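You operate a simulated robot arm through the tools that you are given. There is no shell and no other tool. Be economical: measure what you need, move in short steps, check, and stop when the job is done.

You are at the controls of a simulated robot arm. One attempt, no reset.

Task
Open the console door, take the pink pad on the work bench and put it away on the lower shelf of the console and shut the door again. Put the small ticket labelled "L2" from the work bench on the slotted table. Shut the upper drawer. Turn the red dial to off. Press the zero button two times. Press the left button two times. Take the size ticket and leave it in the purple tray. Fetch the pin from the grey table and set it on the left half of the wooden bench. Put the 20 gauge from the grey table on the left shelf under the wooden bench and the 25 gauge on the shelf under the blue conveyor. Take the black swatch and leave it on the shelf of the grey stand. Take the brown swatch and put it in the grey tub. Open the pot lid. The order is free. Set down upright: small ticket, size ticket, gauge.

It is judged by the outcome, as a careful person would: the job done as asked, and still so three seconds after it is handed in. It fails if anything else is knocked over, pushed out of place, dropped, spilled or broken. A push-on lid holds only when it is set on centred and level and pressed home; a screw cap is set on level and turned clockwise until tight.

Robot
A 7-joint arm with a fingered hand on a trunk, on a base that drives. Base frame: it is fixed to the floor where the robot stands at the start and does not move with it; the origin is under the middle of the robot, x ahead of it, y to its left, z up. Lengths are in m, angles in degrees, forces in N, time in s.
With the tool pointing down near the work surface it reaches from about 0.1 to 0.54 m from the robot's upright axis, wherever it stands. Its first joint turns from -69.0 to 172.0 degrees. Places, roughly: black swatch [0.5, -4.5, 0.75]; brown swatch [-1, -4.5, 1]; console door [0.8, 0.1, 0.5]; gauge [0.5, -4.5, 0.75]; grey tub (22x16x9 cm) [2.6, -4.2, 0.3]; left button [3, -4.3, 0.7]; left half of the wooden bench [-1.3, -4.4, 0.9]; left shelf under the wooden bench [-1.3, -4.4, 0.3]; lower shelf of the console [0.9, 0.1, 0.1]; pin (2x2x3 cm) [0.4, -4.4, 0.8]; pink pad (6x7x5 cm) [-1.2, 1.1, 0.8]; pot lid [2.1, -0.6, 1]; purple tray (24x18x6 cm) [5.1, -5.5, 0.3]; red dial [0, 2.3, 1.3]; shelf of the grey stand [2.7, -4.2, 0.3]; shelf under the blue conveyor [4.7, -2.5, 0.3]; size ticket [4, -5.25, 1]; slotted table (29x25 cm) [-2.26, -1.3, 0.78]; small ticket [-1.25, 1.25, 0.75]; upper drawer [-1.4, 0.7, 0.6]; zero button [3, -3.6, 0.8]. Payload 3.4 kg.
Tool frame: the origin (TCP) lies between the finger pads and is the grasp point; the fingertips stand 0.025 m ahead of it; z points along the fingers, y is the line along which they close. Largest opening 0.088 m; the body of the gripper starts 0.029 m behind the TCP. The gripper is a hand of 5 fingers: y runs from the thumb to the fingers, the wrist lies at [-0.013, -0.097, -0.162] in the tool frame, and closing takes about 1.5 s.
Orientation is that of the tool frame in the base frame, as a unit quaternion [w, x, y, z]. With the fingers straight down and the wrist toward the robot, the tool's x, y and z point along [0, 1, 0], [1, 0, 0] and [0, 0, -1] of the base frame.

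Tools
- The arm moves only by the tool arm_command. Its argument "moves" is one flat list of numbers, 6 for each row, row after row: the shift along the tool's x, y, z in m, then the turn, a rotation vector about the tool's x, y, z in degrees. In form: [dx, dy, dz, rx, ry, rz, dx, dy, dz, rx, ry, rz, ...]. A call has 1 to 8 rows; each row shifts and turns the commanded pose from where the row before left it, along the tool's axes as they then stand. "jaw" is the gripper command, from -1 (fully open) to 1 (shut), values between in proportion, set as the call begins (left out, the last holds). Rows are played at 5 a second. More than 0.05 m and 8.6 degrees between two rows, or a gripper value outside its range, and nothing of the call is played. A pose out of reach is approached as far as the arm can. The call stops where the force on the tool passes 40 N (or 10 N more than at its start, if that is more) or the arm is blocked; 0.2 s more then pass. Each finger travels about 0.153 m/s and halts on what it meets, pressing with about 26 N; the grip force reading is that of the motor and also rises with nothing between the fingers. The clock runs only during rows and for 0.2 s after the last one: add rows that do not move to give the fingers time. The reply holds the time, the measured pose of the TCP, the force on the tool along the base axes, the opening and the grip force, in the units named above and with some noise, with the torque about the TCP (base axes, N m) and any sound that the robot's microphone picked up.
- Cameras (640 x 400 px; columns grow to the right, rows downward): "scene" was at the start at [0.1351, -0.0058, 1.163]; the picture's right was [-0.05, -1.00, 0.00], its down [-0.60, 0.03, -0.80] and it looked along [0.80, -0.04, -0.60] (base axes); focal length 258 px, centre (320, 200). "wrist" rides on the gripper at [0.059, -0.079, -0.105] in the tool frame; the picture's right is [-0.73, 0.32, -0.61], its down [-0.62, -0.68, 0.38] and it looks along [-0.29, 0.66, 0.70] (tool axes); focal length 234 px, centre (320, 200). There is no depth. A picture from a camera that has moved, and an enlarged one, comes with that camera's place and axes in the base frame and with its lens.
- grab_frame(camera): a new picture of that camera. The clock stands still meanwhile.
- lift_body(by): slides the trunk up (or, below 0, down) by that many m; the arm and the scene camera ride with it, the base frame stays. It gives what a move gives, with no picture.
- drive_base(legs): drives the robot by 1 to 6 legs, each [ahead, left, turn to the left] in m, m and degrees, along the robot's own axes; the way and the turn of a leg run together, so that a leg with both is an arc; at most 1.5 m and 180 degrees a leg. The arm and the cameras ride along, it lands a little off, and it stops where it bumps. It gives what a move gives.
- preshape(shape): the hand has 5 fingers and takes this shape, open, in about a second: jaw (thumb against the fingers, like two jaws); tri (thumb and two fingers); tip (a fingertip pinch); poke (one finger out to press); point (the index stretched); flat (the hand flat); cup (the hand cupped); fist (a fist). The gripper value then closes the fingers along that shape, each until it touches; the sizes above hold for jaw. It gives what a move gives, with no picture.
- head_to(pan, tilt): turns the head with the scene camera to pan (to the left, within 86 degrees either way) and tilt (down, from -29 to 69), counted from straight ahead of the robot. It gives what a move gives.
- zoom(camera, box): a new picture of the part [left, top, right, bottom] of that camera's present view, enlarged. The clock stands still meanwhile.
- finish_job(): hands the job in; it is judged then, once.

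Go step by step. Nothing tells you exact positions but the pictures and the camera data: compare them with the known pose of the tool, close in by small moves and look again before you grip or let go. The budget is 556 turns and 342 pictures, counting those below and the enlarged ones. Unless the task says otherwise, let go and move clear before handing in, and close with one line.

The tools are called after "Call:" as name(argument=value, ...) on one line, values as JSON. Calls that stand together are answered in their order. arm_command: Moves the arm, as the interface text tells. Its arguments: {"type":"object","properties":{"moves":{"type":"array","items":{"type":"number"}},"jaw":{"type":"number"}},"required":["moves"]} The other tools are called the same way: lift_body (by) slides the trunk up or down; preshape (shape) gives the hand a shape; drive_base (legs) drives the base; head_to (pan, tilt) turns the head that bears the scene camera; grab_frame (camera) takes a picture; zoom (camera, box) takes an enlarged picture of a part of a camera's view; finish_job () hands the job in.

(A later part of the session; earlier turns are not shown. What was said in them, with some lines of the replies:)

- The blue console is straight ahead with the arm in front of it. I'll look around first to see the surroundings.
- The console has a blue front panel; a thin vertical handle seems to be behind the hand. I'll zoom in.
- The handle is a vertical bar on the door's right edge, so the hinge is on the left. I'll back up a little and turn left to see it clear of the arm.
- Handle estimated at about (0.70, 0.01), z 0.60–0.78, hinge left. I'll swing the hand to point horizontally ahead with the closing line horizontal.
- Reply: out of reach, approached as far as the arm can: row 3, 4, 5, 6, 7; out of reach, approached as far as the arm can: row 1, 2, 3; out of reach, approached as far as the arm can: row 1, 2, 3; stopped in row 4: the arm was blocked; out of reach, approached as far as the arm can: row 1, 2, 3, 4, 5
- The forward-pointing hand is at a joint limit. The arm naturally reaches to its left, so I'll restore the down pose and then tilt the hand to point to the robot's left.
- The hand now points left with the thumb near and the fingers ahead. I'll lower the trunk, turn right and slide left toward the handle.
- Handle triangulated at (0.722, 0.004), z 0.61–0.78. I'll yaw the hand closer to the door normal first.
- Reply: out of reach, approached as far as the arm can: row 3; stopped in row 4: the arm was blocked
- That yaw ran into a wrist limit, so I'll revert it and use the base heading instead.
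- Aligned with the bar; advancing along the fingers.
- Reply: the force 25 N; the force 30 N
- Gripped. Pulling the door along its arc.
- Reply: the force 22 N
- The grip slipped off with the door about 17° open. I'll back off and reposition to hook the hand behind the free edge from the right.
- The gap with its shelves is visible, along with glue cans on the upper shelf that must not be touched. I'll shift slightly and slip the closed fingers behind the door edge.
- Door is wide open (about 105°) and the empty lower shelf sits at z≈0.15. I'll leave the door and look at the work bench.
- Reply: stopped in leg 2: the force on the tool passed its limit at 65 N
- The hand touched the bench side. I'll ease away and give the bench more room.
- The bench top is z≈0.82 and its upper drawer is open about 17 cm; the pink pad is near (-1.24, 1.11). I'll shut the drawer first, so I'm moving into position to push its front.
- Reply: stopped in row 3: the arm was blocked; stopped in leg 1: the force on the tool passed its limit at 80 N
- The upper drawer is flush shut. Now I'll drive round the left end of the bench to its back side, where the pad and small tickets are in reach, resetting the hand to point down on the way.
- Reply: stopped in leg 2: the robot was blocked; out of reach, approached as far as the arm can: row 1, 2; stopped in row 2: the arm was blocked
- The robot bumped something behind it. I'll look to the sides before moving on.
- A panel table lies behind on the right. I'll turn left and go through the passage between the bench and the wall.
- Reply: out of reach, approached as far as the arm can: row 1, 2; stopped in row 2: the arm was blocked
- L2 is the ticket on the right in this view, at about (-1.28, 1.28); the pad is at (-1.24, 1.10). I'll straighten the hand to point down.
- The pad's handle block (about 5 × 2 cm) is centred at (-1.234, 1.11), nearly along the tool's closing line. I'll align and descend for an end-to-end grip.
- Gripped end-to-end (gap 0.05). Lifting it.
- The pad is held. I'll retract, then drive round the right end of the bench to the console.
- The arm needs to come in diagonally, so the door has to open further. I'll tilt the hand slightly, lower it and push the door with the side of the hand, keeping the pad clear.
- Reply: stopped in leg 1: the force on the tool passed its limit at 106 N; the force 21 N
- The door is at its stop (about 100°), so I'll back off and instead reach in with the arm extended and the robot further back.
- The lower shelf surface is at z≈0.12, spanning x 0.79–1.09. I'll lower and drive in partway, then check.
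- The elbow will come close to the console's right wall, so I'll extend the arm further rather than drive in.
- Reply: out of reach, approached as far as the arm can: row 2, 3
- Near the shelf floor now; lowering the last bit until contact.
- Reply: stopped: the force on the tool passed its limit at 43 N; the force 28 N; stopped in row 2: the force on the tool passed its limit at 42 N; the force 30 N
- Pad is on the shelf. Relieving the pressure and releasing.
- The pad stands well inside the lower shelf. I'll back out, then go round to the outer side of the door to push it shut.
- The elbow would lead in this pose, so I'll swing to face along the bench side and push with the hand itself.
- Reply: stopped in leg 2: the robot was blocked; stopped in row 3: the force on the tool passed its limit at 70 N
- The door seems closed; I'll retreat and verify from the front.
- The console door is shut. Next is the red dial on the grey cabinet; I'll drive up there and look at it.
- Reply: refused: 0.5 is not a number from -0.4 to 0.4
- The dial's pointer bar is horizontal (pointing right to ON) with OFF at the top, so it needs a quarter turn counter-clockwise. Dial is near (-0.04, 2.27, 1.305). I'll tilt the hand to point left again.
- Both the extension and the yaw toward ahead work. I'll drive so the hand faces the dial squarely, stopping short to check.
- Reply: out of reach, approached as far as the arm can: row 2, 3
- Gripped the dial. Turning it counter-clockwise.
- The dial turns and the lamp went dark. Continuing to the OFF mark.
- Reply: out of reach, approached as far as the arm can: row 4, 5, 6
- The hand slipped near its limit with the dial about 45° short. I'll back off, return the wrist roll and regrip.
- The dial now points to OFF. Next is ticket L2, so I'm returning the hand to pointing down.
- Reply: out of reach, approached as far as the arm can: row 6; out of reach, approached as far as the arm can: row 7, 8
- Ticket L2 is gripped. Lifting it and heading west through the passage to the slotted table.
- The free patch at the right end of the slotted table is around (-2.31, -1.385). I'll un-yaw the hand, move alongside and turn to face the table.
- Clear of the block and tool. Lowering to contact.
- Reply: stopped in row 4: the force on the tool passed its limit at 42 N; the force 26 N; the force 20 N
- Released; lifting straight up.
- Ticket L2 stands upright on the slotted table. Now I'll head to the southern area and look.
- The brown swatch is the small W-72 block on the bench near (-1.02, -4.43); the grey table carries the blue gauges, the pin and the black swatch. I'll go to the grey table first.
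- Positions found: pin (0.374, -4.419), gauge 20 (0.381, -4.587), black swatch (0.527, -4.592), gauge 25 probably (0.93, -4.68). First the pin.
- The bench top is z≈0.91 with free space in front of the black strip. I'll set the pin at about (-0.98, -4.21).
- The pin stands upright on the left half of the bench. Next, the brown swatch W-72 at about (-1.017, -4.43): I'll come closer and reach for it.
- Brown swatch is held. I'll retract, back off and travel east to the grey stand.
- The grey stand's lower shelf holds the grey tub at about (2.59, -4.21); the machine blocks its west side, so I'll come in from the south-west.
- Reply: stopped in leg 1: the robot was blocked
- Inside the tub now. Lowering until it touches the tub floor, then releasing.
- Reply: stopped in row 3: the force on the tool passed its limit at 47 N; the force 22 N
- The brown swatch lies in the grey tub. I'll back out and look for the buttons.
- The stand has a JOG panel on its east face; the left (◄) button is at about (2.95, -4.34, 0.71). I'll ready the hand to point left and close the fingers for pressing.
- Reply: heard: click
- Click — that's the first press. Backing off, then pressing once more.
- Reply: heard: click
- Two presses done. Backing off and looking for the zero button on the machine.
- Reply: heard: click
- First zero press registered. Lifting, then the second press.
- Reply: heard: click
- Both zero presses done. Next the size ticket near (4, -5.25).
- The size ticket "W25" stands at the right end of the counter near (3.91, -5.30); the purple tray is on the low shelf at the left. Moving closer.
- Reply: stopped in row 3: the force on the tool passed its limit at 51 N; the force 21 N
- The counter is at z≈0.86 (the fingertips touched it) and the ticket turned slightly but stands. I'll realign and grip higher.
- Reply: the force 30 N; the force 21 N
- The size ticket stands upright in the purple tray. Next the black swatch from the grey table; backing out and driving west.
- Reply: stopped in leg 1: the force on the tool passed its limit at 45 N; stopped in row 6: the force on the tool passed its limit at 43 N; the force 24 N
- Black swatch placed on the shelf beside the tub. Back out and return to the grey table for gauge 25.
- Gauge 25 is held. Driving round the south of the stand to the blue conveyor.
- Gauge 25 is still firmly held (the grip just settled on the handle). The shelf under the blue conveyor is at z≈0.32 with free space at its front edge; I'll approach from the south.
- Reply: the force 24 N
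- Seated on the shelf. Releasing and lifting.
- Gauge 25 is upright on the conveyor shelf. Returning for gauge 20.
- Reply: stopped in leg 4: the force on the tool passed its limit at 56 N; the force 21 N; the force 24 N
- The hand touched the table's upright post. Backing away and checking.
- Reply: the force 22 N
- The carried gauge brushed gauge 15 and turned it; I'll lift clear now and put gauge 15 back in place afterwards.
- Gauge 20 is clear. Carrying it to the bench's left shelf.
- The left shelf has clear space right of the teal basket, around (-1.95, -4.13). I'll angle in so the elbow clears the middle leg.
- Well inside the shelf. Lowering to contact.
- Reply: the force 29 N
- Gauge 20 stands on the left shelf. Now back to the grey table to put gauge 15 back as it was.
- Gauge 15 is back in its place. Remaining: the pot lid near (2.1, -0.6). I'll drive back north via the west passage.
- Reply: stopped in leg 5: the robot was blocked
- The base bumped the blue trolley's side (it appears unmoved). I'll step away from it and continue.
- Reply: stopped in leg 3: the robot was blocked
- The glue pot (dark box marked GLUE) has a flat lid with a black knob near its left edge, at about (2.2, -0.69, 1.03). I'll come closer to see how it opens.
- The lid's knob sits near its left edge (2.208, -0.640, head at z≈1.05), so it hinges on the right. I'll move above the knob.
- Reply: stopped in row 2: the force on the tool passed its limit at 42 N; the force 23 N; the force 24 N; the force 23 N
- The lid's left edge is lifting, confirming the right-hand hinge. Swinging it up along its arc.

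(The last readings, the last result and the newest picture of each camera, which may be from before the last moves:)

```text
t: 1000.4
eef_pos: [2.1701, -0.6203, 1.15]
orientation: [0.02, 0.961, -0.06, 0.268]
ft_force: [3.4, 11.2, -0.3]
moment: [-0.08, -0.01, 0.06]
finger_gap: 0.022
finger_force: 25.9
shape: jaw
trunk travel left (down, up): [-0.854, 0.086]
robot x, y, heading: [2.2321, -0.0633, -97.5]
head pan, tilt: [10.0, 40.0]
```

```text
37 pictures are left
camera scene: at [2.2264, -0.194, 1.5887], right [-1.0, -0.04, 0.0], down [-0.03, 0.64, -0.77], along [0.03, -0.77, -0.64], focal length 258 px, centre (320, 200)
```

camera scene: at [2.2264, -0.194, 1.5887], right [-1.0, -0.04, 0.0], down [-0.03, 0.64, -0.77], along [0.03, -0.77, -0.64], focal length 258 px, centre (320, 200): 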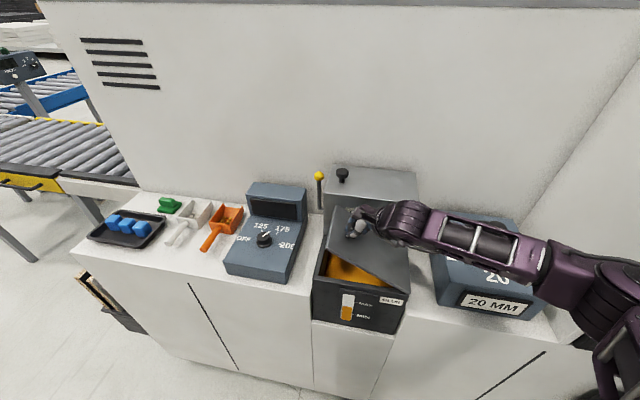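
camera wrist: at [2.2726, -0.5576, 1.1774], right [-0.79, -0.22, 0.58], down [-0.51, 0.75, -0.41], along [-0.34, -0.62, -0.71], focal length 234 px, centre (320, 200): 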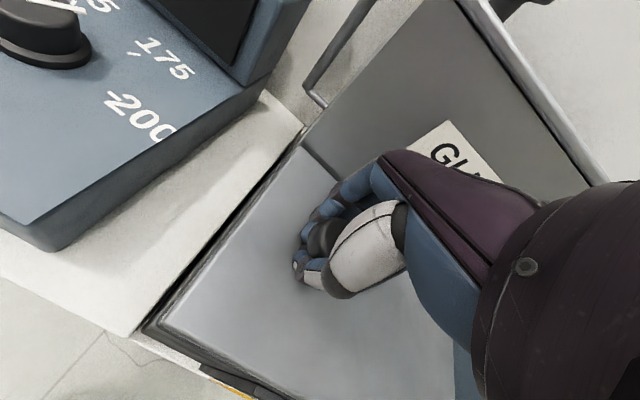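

Call:
arm_command(moves=[-0.006, 0, -0.029, 0, 8, 0, -0.006, 0, -0.029, 0, 8, 0, -0.006, 0, -0.029, 0, 8, 0])

Call:
grab_frame(camera="scene")

```text
t: 1001.2
eef_pos: [2.1019, -0.6102, 1.2064]
orientation: [0.032, 0.885, -0.055, 0.461]
ft_force: [3.4, 13.1, -0.4]
moment: [-0.12, -0.07, 0.0]
finger_gap: 0.0221
finger_force: 25.3
shape: jaw
trunk travel left (down, up): [-0.854, 0.086]
robot x, y, heading: [2.2347, -0.0617, -97.5]
head pan, tilt: [10.0, 40.0]
```

```text
36 pictures are left
camera scene: at [2.2264, -0.1935, 1.5887], right [-1.0, -0.04, 0.0], down [-0.03, 0.64, -0.77], along [0.03, -0.77, -0.64], focal length 258 px, centre (320, 200)
```

scene: 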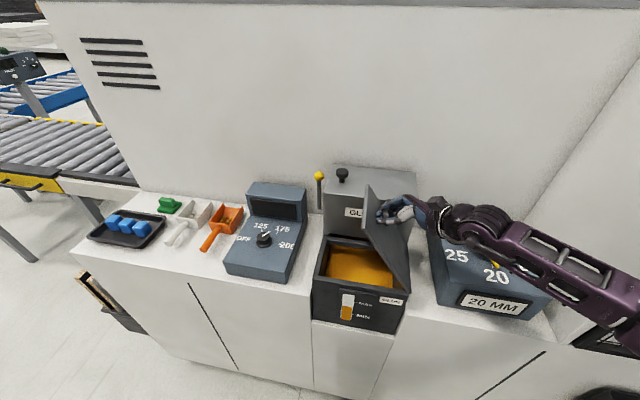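

Call:
arm_command(moves=[-0.006, 0, -0.029, 0, 8, 0, -0.006, 0, -0.029, 0, 8, 0, -0.006, 0, -0.029, 0, 8, 0])

Call:
grab_frame(camera="scene")

```text
t: 1002.0
eef_pos: [2.0167, -0.5988, 1.2271]
orientation: [0.041, 0.771, -0.049, 0.634]
ft_force: [4.1, 19.7, -6.6]
moment: [-0.01, 0.03, 0.05]
finger_gap: 0.0217
finger_force: 25.7
shape: jaw
trunk travel left (down, up): [-0.854, 0.086]
robot x, y, heading: [2.2314, -0.0613, -97.5]
head pan, tilt: [10.0, 40.0]
```

```text
35 pictures are left
camera scene: at [2.2272, -0.1925, 1.5887], right [-1.0, -0.04, 0.0], down [-0.03, 0.64, -0.77], along [0.03, -0.77, -0.64], focal length 258 px, centre (320, 200)
```

scene: 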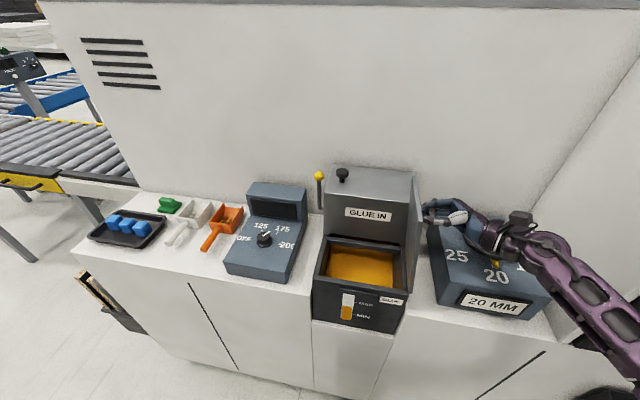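

Call:
arm_command(moves=[-0.006, 0, -0.028, 0, 8, 0, -0.006, 0, -0.028, 0, 8, 0])

Call:
zoom(camera="scene", box=[300, 150, 580, 330])

```text
t: 1002.6
eef_pos: [1.9622, -0.5905, 1.2226]
orientation: [0.048, 0.674, -0.042, 0.736]
ft_force: [3.0, 19.0, -4.1]
moment: [-0.04, 0.0, -0.02]
finger_gap: 0.0215
finger_force: 26.3
shape: jaw
trunk travel left (down, up): [-0.854, 0.086]
robot x, y, heading: [2.2299, -0.0649, -97.6]
head pan, tilt: [10.0, 40.0]
```

```text
2.22 times, centred on (440, 240) of scene
camera zoom: at [2.2274, -0.1927, 1.5888], right [-1.0, -0.04, 0.0], down [-0.03, 0.64, -0.77], along [0.03, -0.77, -0.64], focal length 572 px, centre (53, 111)
```

zoom: 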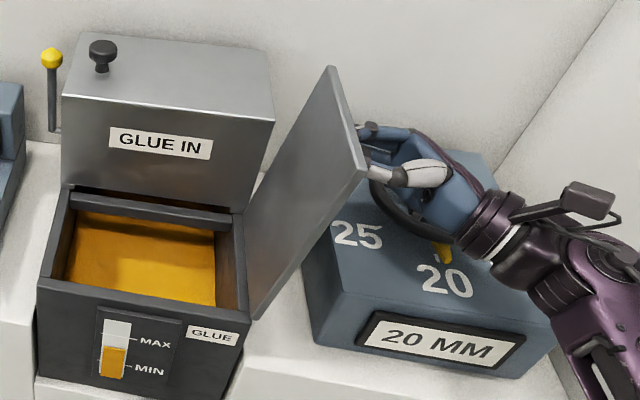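

The lid is past vertical. Releasing the knob and moving straight up and away.

Call:
arm_command(moves=[0, 0, 0, 0, 0, 0, 0, 0, 0, 0, 0, 0, 0, 0, 0, 0, 0, 0, 0, 0, 0, 0, 0, 0], jaw=-0.2)

Call:
zoom(camera="scene", box=[300, 150, 580, 330])

```text
t: 1003.6
eef_pos: [1.9614, -0.5963, 1.2206]
orientation: [0.048, 0.675, -0.043, 0.735]
ft_force: [-0.9, 0.3, 0.1]
moment: [0.02, -0.02, -0.04]
finger_gap: 0.0522
finger_force: 0.0
shape: jaw
trunk travel left (down, up): [-0.854, 0.086]
robot x, y, heading: [2.231, -0.0645, -97.4]
head pan, tilt: [10.0, 40.0]
```

```text
2.22 times, centred on (440, 240) of scene
camera zoom: at [2.226, -0.2, 1.5881], right [-1.0, -0.04, 0.0], down [-0.03, 0.64, -0.77], along [0.03, -0.77, -0.64], focal length 572 px, centre (53, 111)
```

zoom: 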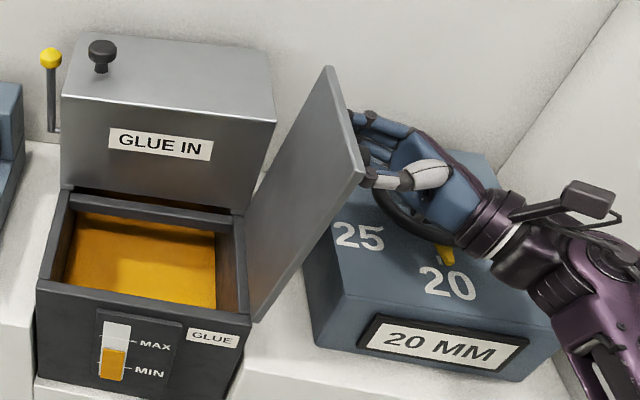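

Call:
arm_command(moves=[0.03, 0, -0.003, 0, 0, 0, 0.03, 0, -0.01, 0, 0, 0, 0.03, 0, -0.01, 0, 0, 0, 0.02, 0, 0, 0, 0, 0])

Call:
lift_body(by=0.08)

Call:
grab_frame(camera="scene")

```text
t: 1004.6
eef_pos: [1.9277, -0.5928, 1.3284]
orientation: [0.048, 0.674, -0.044, 0.736]
ft_force: [0.4, 0.0, 1.3]
moment: [-0.03, 0.0, 0.03]
finger_gap: 0.0522
finger_force: 0.0
shape: jaw
trunk travel left (down, up): [-0.854, 0.086]
robot x, y, heading: [2.2331, -0.0653, -97.4]
head pan, tilt: [10.0, 40.0]
```

```text
t: 1005.8
eef_pos: [1.9281, -0.5918, 1.409]
orientation: [0.047, 0.675, -0.044, 0.735]
ft_force: [0.4, -0.4, -0.1]
moment: [0.02, 0.01, -0.02]
finger_gap: 0.0525
finger_force: 0.1
shape: jaw
trunk travel left (down, up): [-0.934, 0.006]
robot x, y, heading: [2.2304, -0.0653, -97.8]
head pan, tilt: [10.0, 40.0]
```

```text
32 pictures are left
camera scene: at [2.2264, -0.1992, 1.6682], right [-1.0, -0.04, 0.0], down [-0.03, 0.64, -0.77], along [0.03, -0.77, -0.64], focal length 258 px, centre (320, 200)
```

scene: 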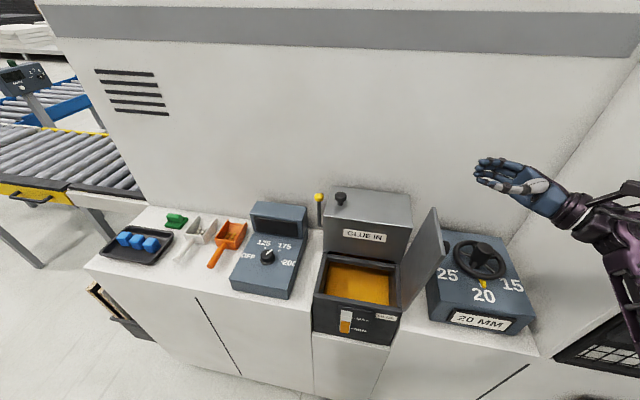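

The pot lid is open and holds. I'll back away and double-check that the console door is fully shut.

Call:
drive_base(legs=[[-0.9, 0, 0], [0, -0.95, 0], [0, -0.85, 0]])

Call:
head_to(pan=45, tilt=40)

Call:
grab_frame(camera="scene")

```text
t: 1019.0
eef_pos: [0.3037, 0.5114, 1.4089]
orientation: [0.04, 0.675, -0.037, 0.736]
ft_force: [-0.3, -0.2, 0.6]
moment: [0.0, 0.0, -0.01]
finger_gap: 0.0522
finger_force: 0.2
shape: jaw
trunk travel left (down, up): [-0.934, 0.006]
robot x, y, heading: [0.5965, 1.0489, -96.4]
head pan, tilt: [10.0, 40.0]
```

```text
t: 1020.0
eef_pos: [0.3034, 0.5128, 1.4079]
orientation: [0.041, 0.675, -0.037, 0.736]
ft_force: [-0.2, 0.8, 0.4]
moment: [-0.02, -0.01, 0.03]
finger_gap: 0.0527
finger_force: 0.1
shape: jaw
trunk travel left (down, up): [-0.934, 0.006]
robot x, y, heading: [0.5974, 1.049, -96.8]
head pan, tilt: [45.0, 40.0]
```

```text
31 pictures are left
camera scene: at [0.6426, 0.9285, 1.6682], right [-0.78, -0.62, 0.0], down [-0.4, 0.5, -0.77], along [0.48, -0.6, -0.64], focal length 258 px, centre (320, 200)
```

scene: 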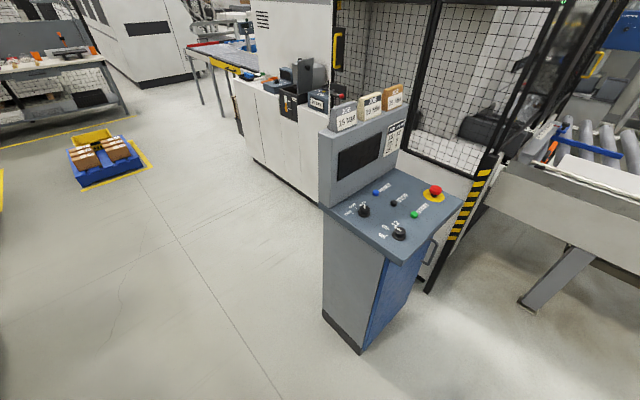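

Call:
drive_base(legs=[[0.2, -0.42, 0]])

Call:
head_to(pan=55, tilt=45)

Call:
zoom(camera="scene", box=[200, 80, 480, 400])

```text
t: 1022.7
eef_pos: [-0.1222, 0.3564, 1.4088]
orientation: [0.038, 0.675, -0.035, 0.736]
ft_force: [0.0, 0.0, -0.2]
moment: [0.01, 0.0, -0.01]
finger_gap: 0.0523
finger_force: 0.1
shape: jaw
trunk travel left (down, up): [-0.934, 0.006]
robot x, y, heading: [0.1655, 0.8921, -95.9]
head pan, tilt: [45.0, 40.0]
```

```text
t: 1023.5
eef_pos: [-0.1236, 0.3554, 1.4072]
orientation: [0.038, 0.675, -0.035, 0.736]
ft_force: [1.2, 0.3, -0.5]
moment: [-0.02, 0.0, -0.01]
finger_gap: 0.0526
finger_force: 0.1
shape: jaw
trunk travel left (down, up): [-0.934, 0.006]
robot x, y, heading: [0.1639, 0.8892, -96.0]
head pan, tilt: [55.0, 45.0]
```

```text
1.25 times, centred on (340, 240) of scene
camera zoom: at [0.2191, 0.7871, 1.661], right [-0.66, -0.75, 0.0], down [-0.53, 0.46, -0.71], along [0.53, -0.46, -0.71], focal length 322 px, centre (295, 150)
```

zoom: 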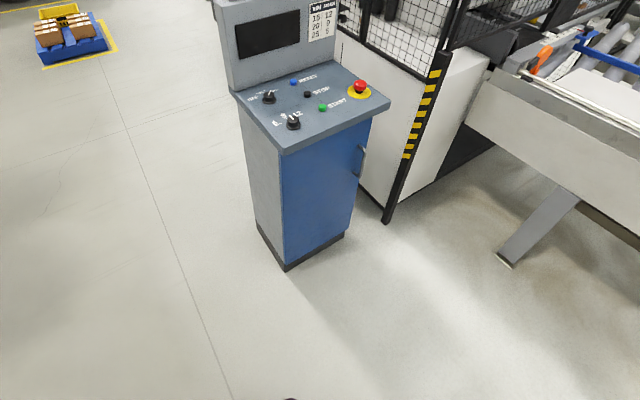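

Call:
drive_base(legs=[[0.95, 0.05, 0]])

Call:
head_to(pan=86, tilt=40)

Call:
zoom(camera="scene", box=[180, 60, 460, 380])

```text
t: 1028.5
eef_pos: [-0.1791, -0.6155, 1.4085]
orientation: [0.039, 0.675, -0.035, 0.736]
ft_force: [0.3, -0.3, 0.8]
moment: [-0.01, 0.01, 0.0]
finger_gap: 0.052
finger_force: 0.1
shape: jaw
trunk travel left (down, up): [-0.934, 0.006]
robot x, y, heading: [0.1098, -0.0803, -96.2]
head pan, tilt: [55.0, 45.0]
```

```text
t: 1029.5
eef_pos: [-0.1805, -0.6165, 1.409]
orientation: [0.04, 0.675, -0.036, 0.736]
ft_force: [-0.1, 0.3, -0.5]
moment: [0.03, 0.0, 0.0]
finger_gap: 0.0525
finger_force: 0.0
shape: jaw
trunk travel left (down, up): [-0.934, 0.006]
robot x, y, heading: [0.1092, -0.0816, -96.1]
head pan, tilt: [85.9, 40.0]
```

```text
1.25 times, centred on (320, 220) of scene
camera zoom: at [0.1879, -0.1474, 1.6682], right [-0.18, -0.98, 0.0], down [-0.63, 0.12, -0.77], along [0.75, -0.14, -0.64], focal length 322 px, centre (320, 175)
```

zoom: 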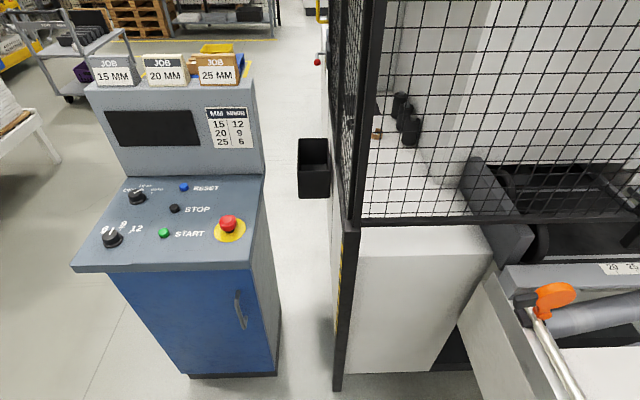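

Call:
zoom(camera="scene", box=[320, 240, 420, 380])

```text
2.86 times, centred on (370, 310) of scene
camera zoom: at [0.1879, -0.1474, 1.6682], right [-0.18, -0.98, 0.0], down [-0.63, 0.12, -0.77], along [0.75, -0.14, -0.64], focal length 736 px, centre (177, -114)
```

zoom: 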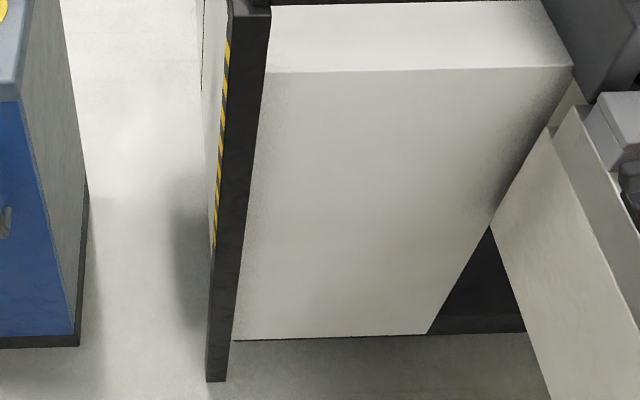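

The console door is flush against the cabinet side with no gap. Every item is placed, the dial is off, the buttons are pressed, the pot lid stands open, and the hand is clear, so I'm handing the job in.

Call:
finish_job()

```text
The job is handed in.
```

The job is handed in with every item on the list done. On the way, gauge 15 got knocked and I set it back by eye. I also bumped the blue trolley, the work bench and the grey table's post, which I saw no sign of moving.
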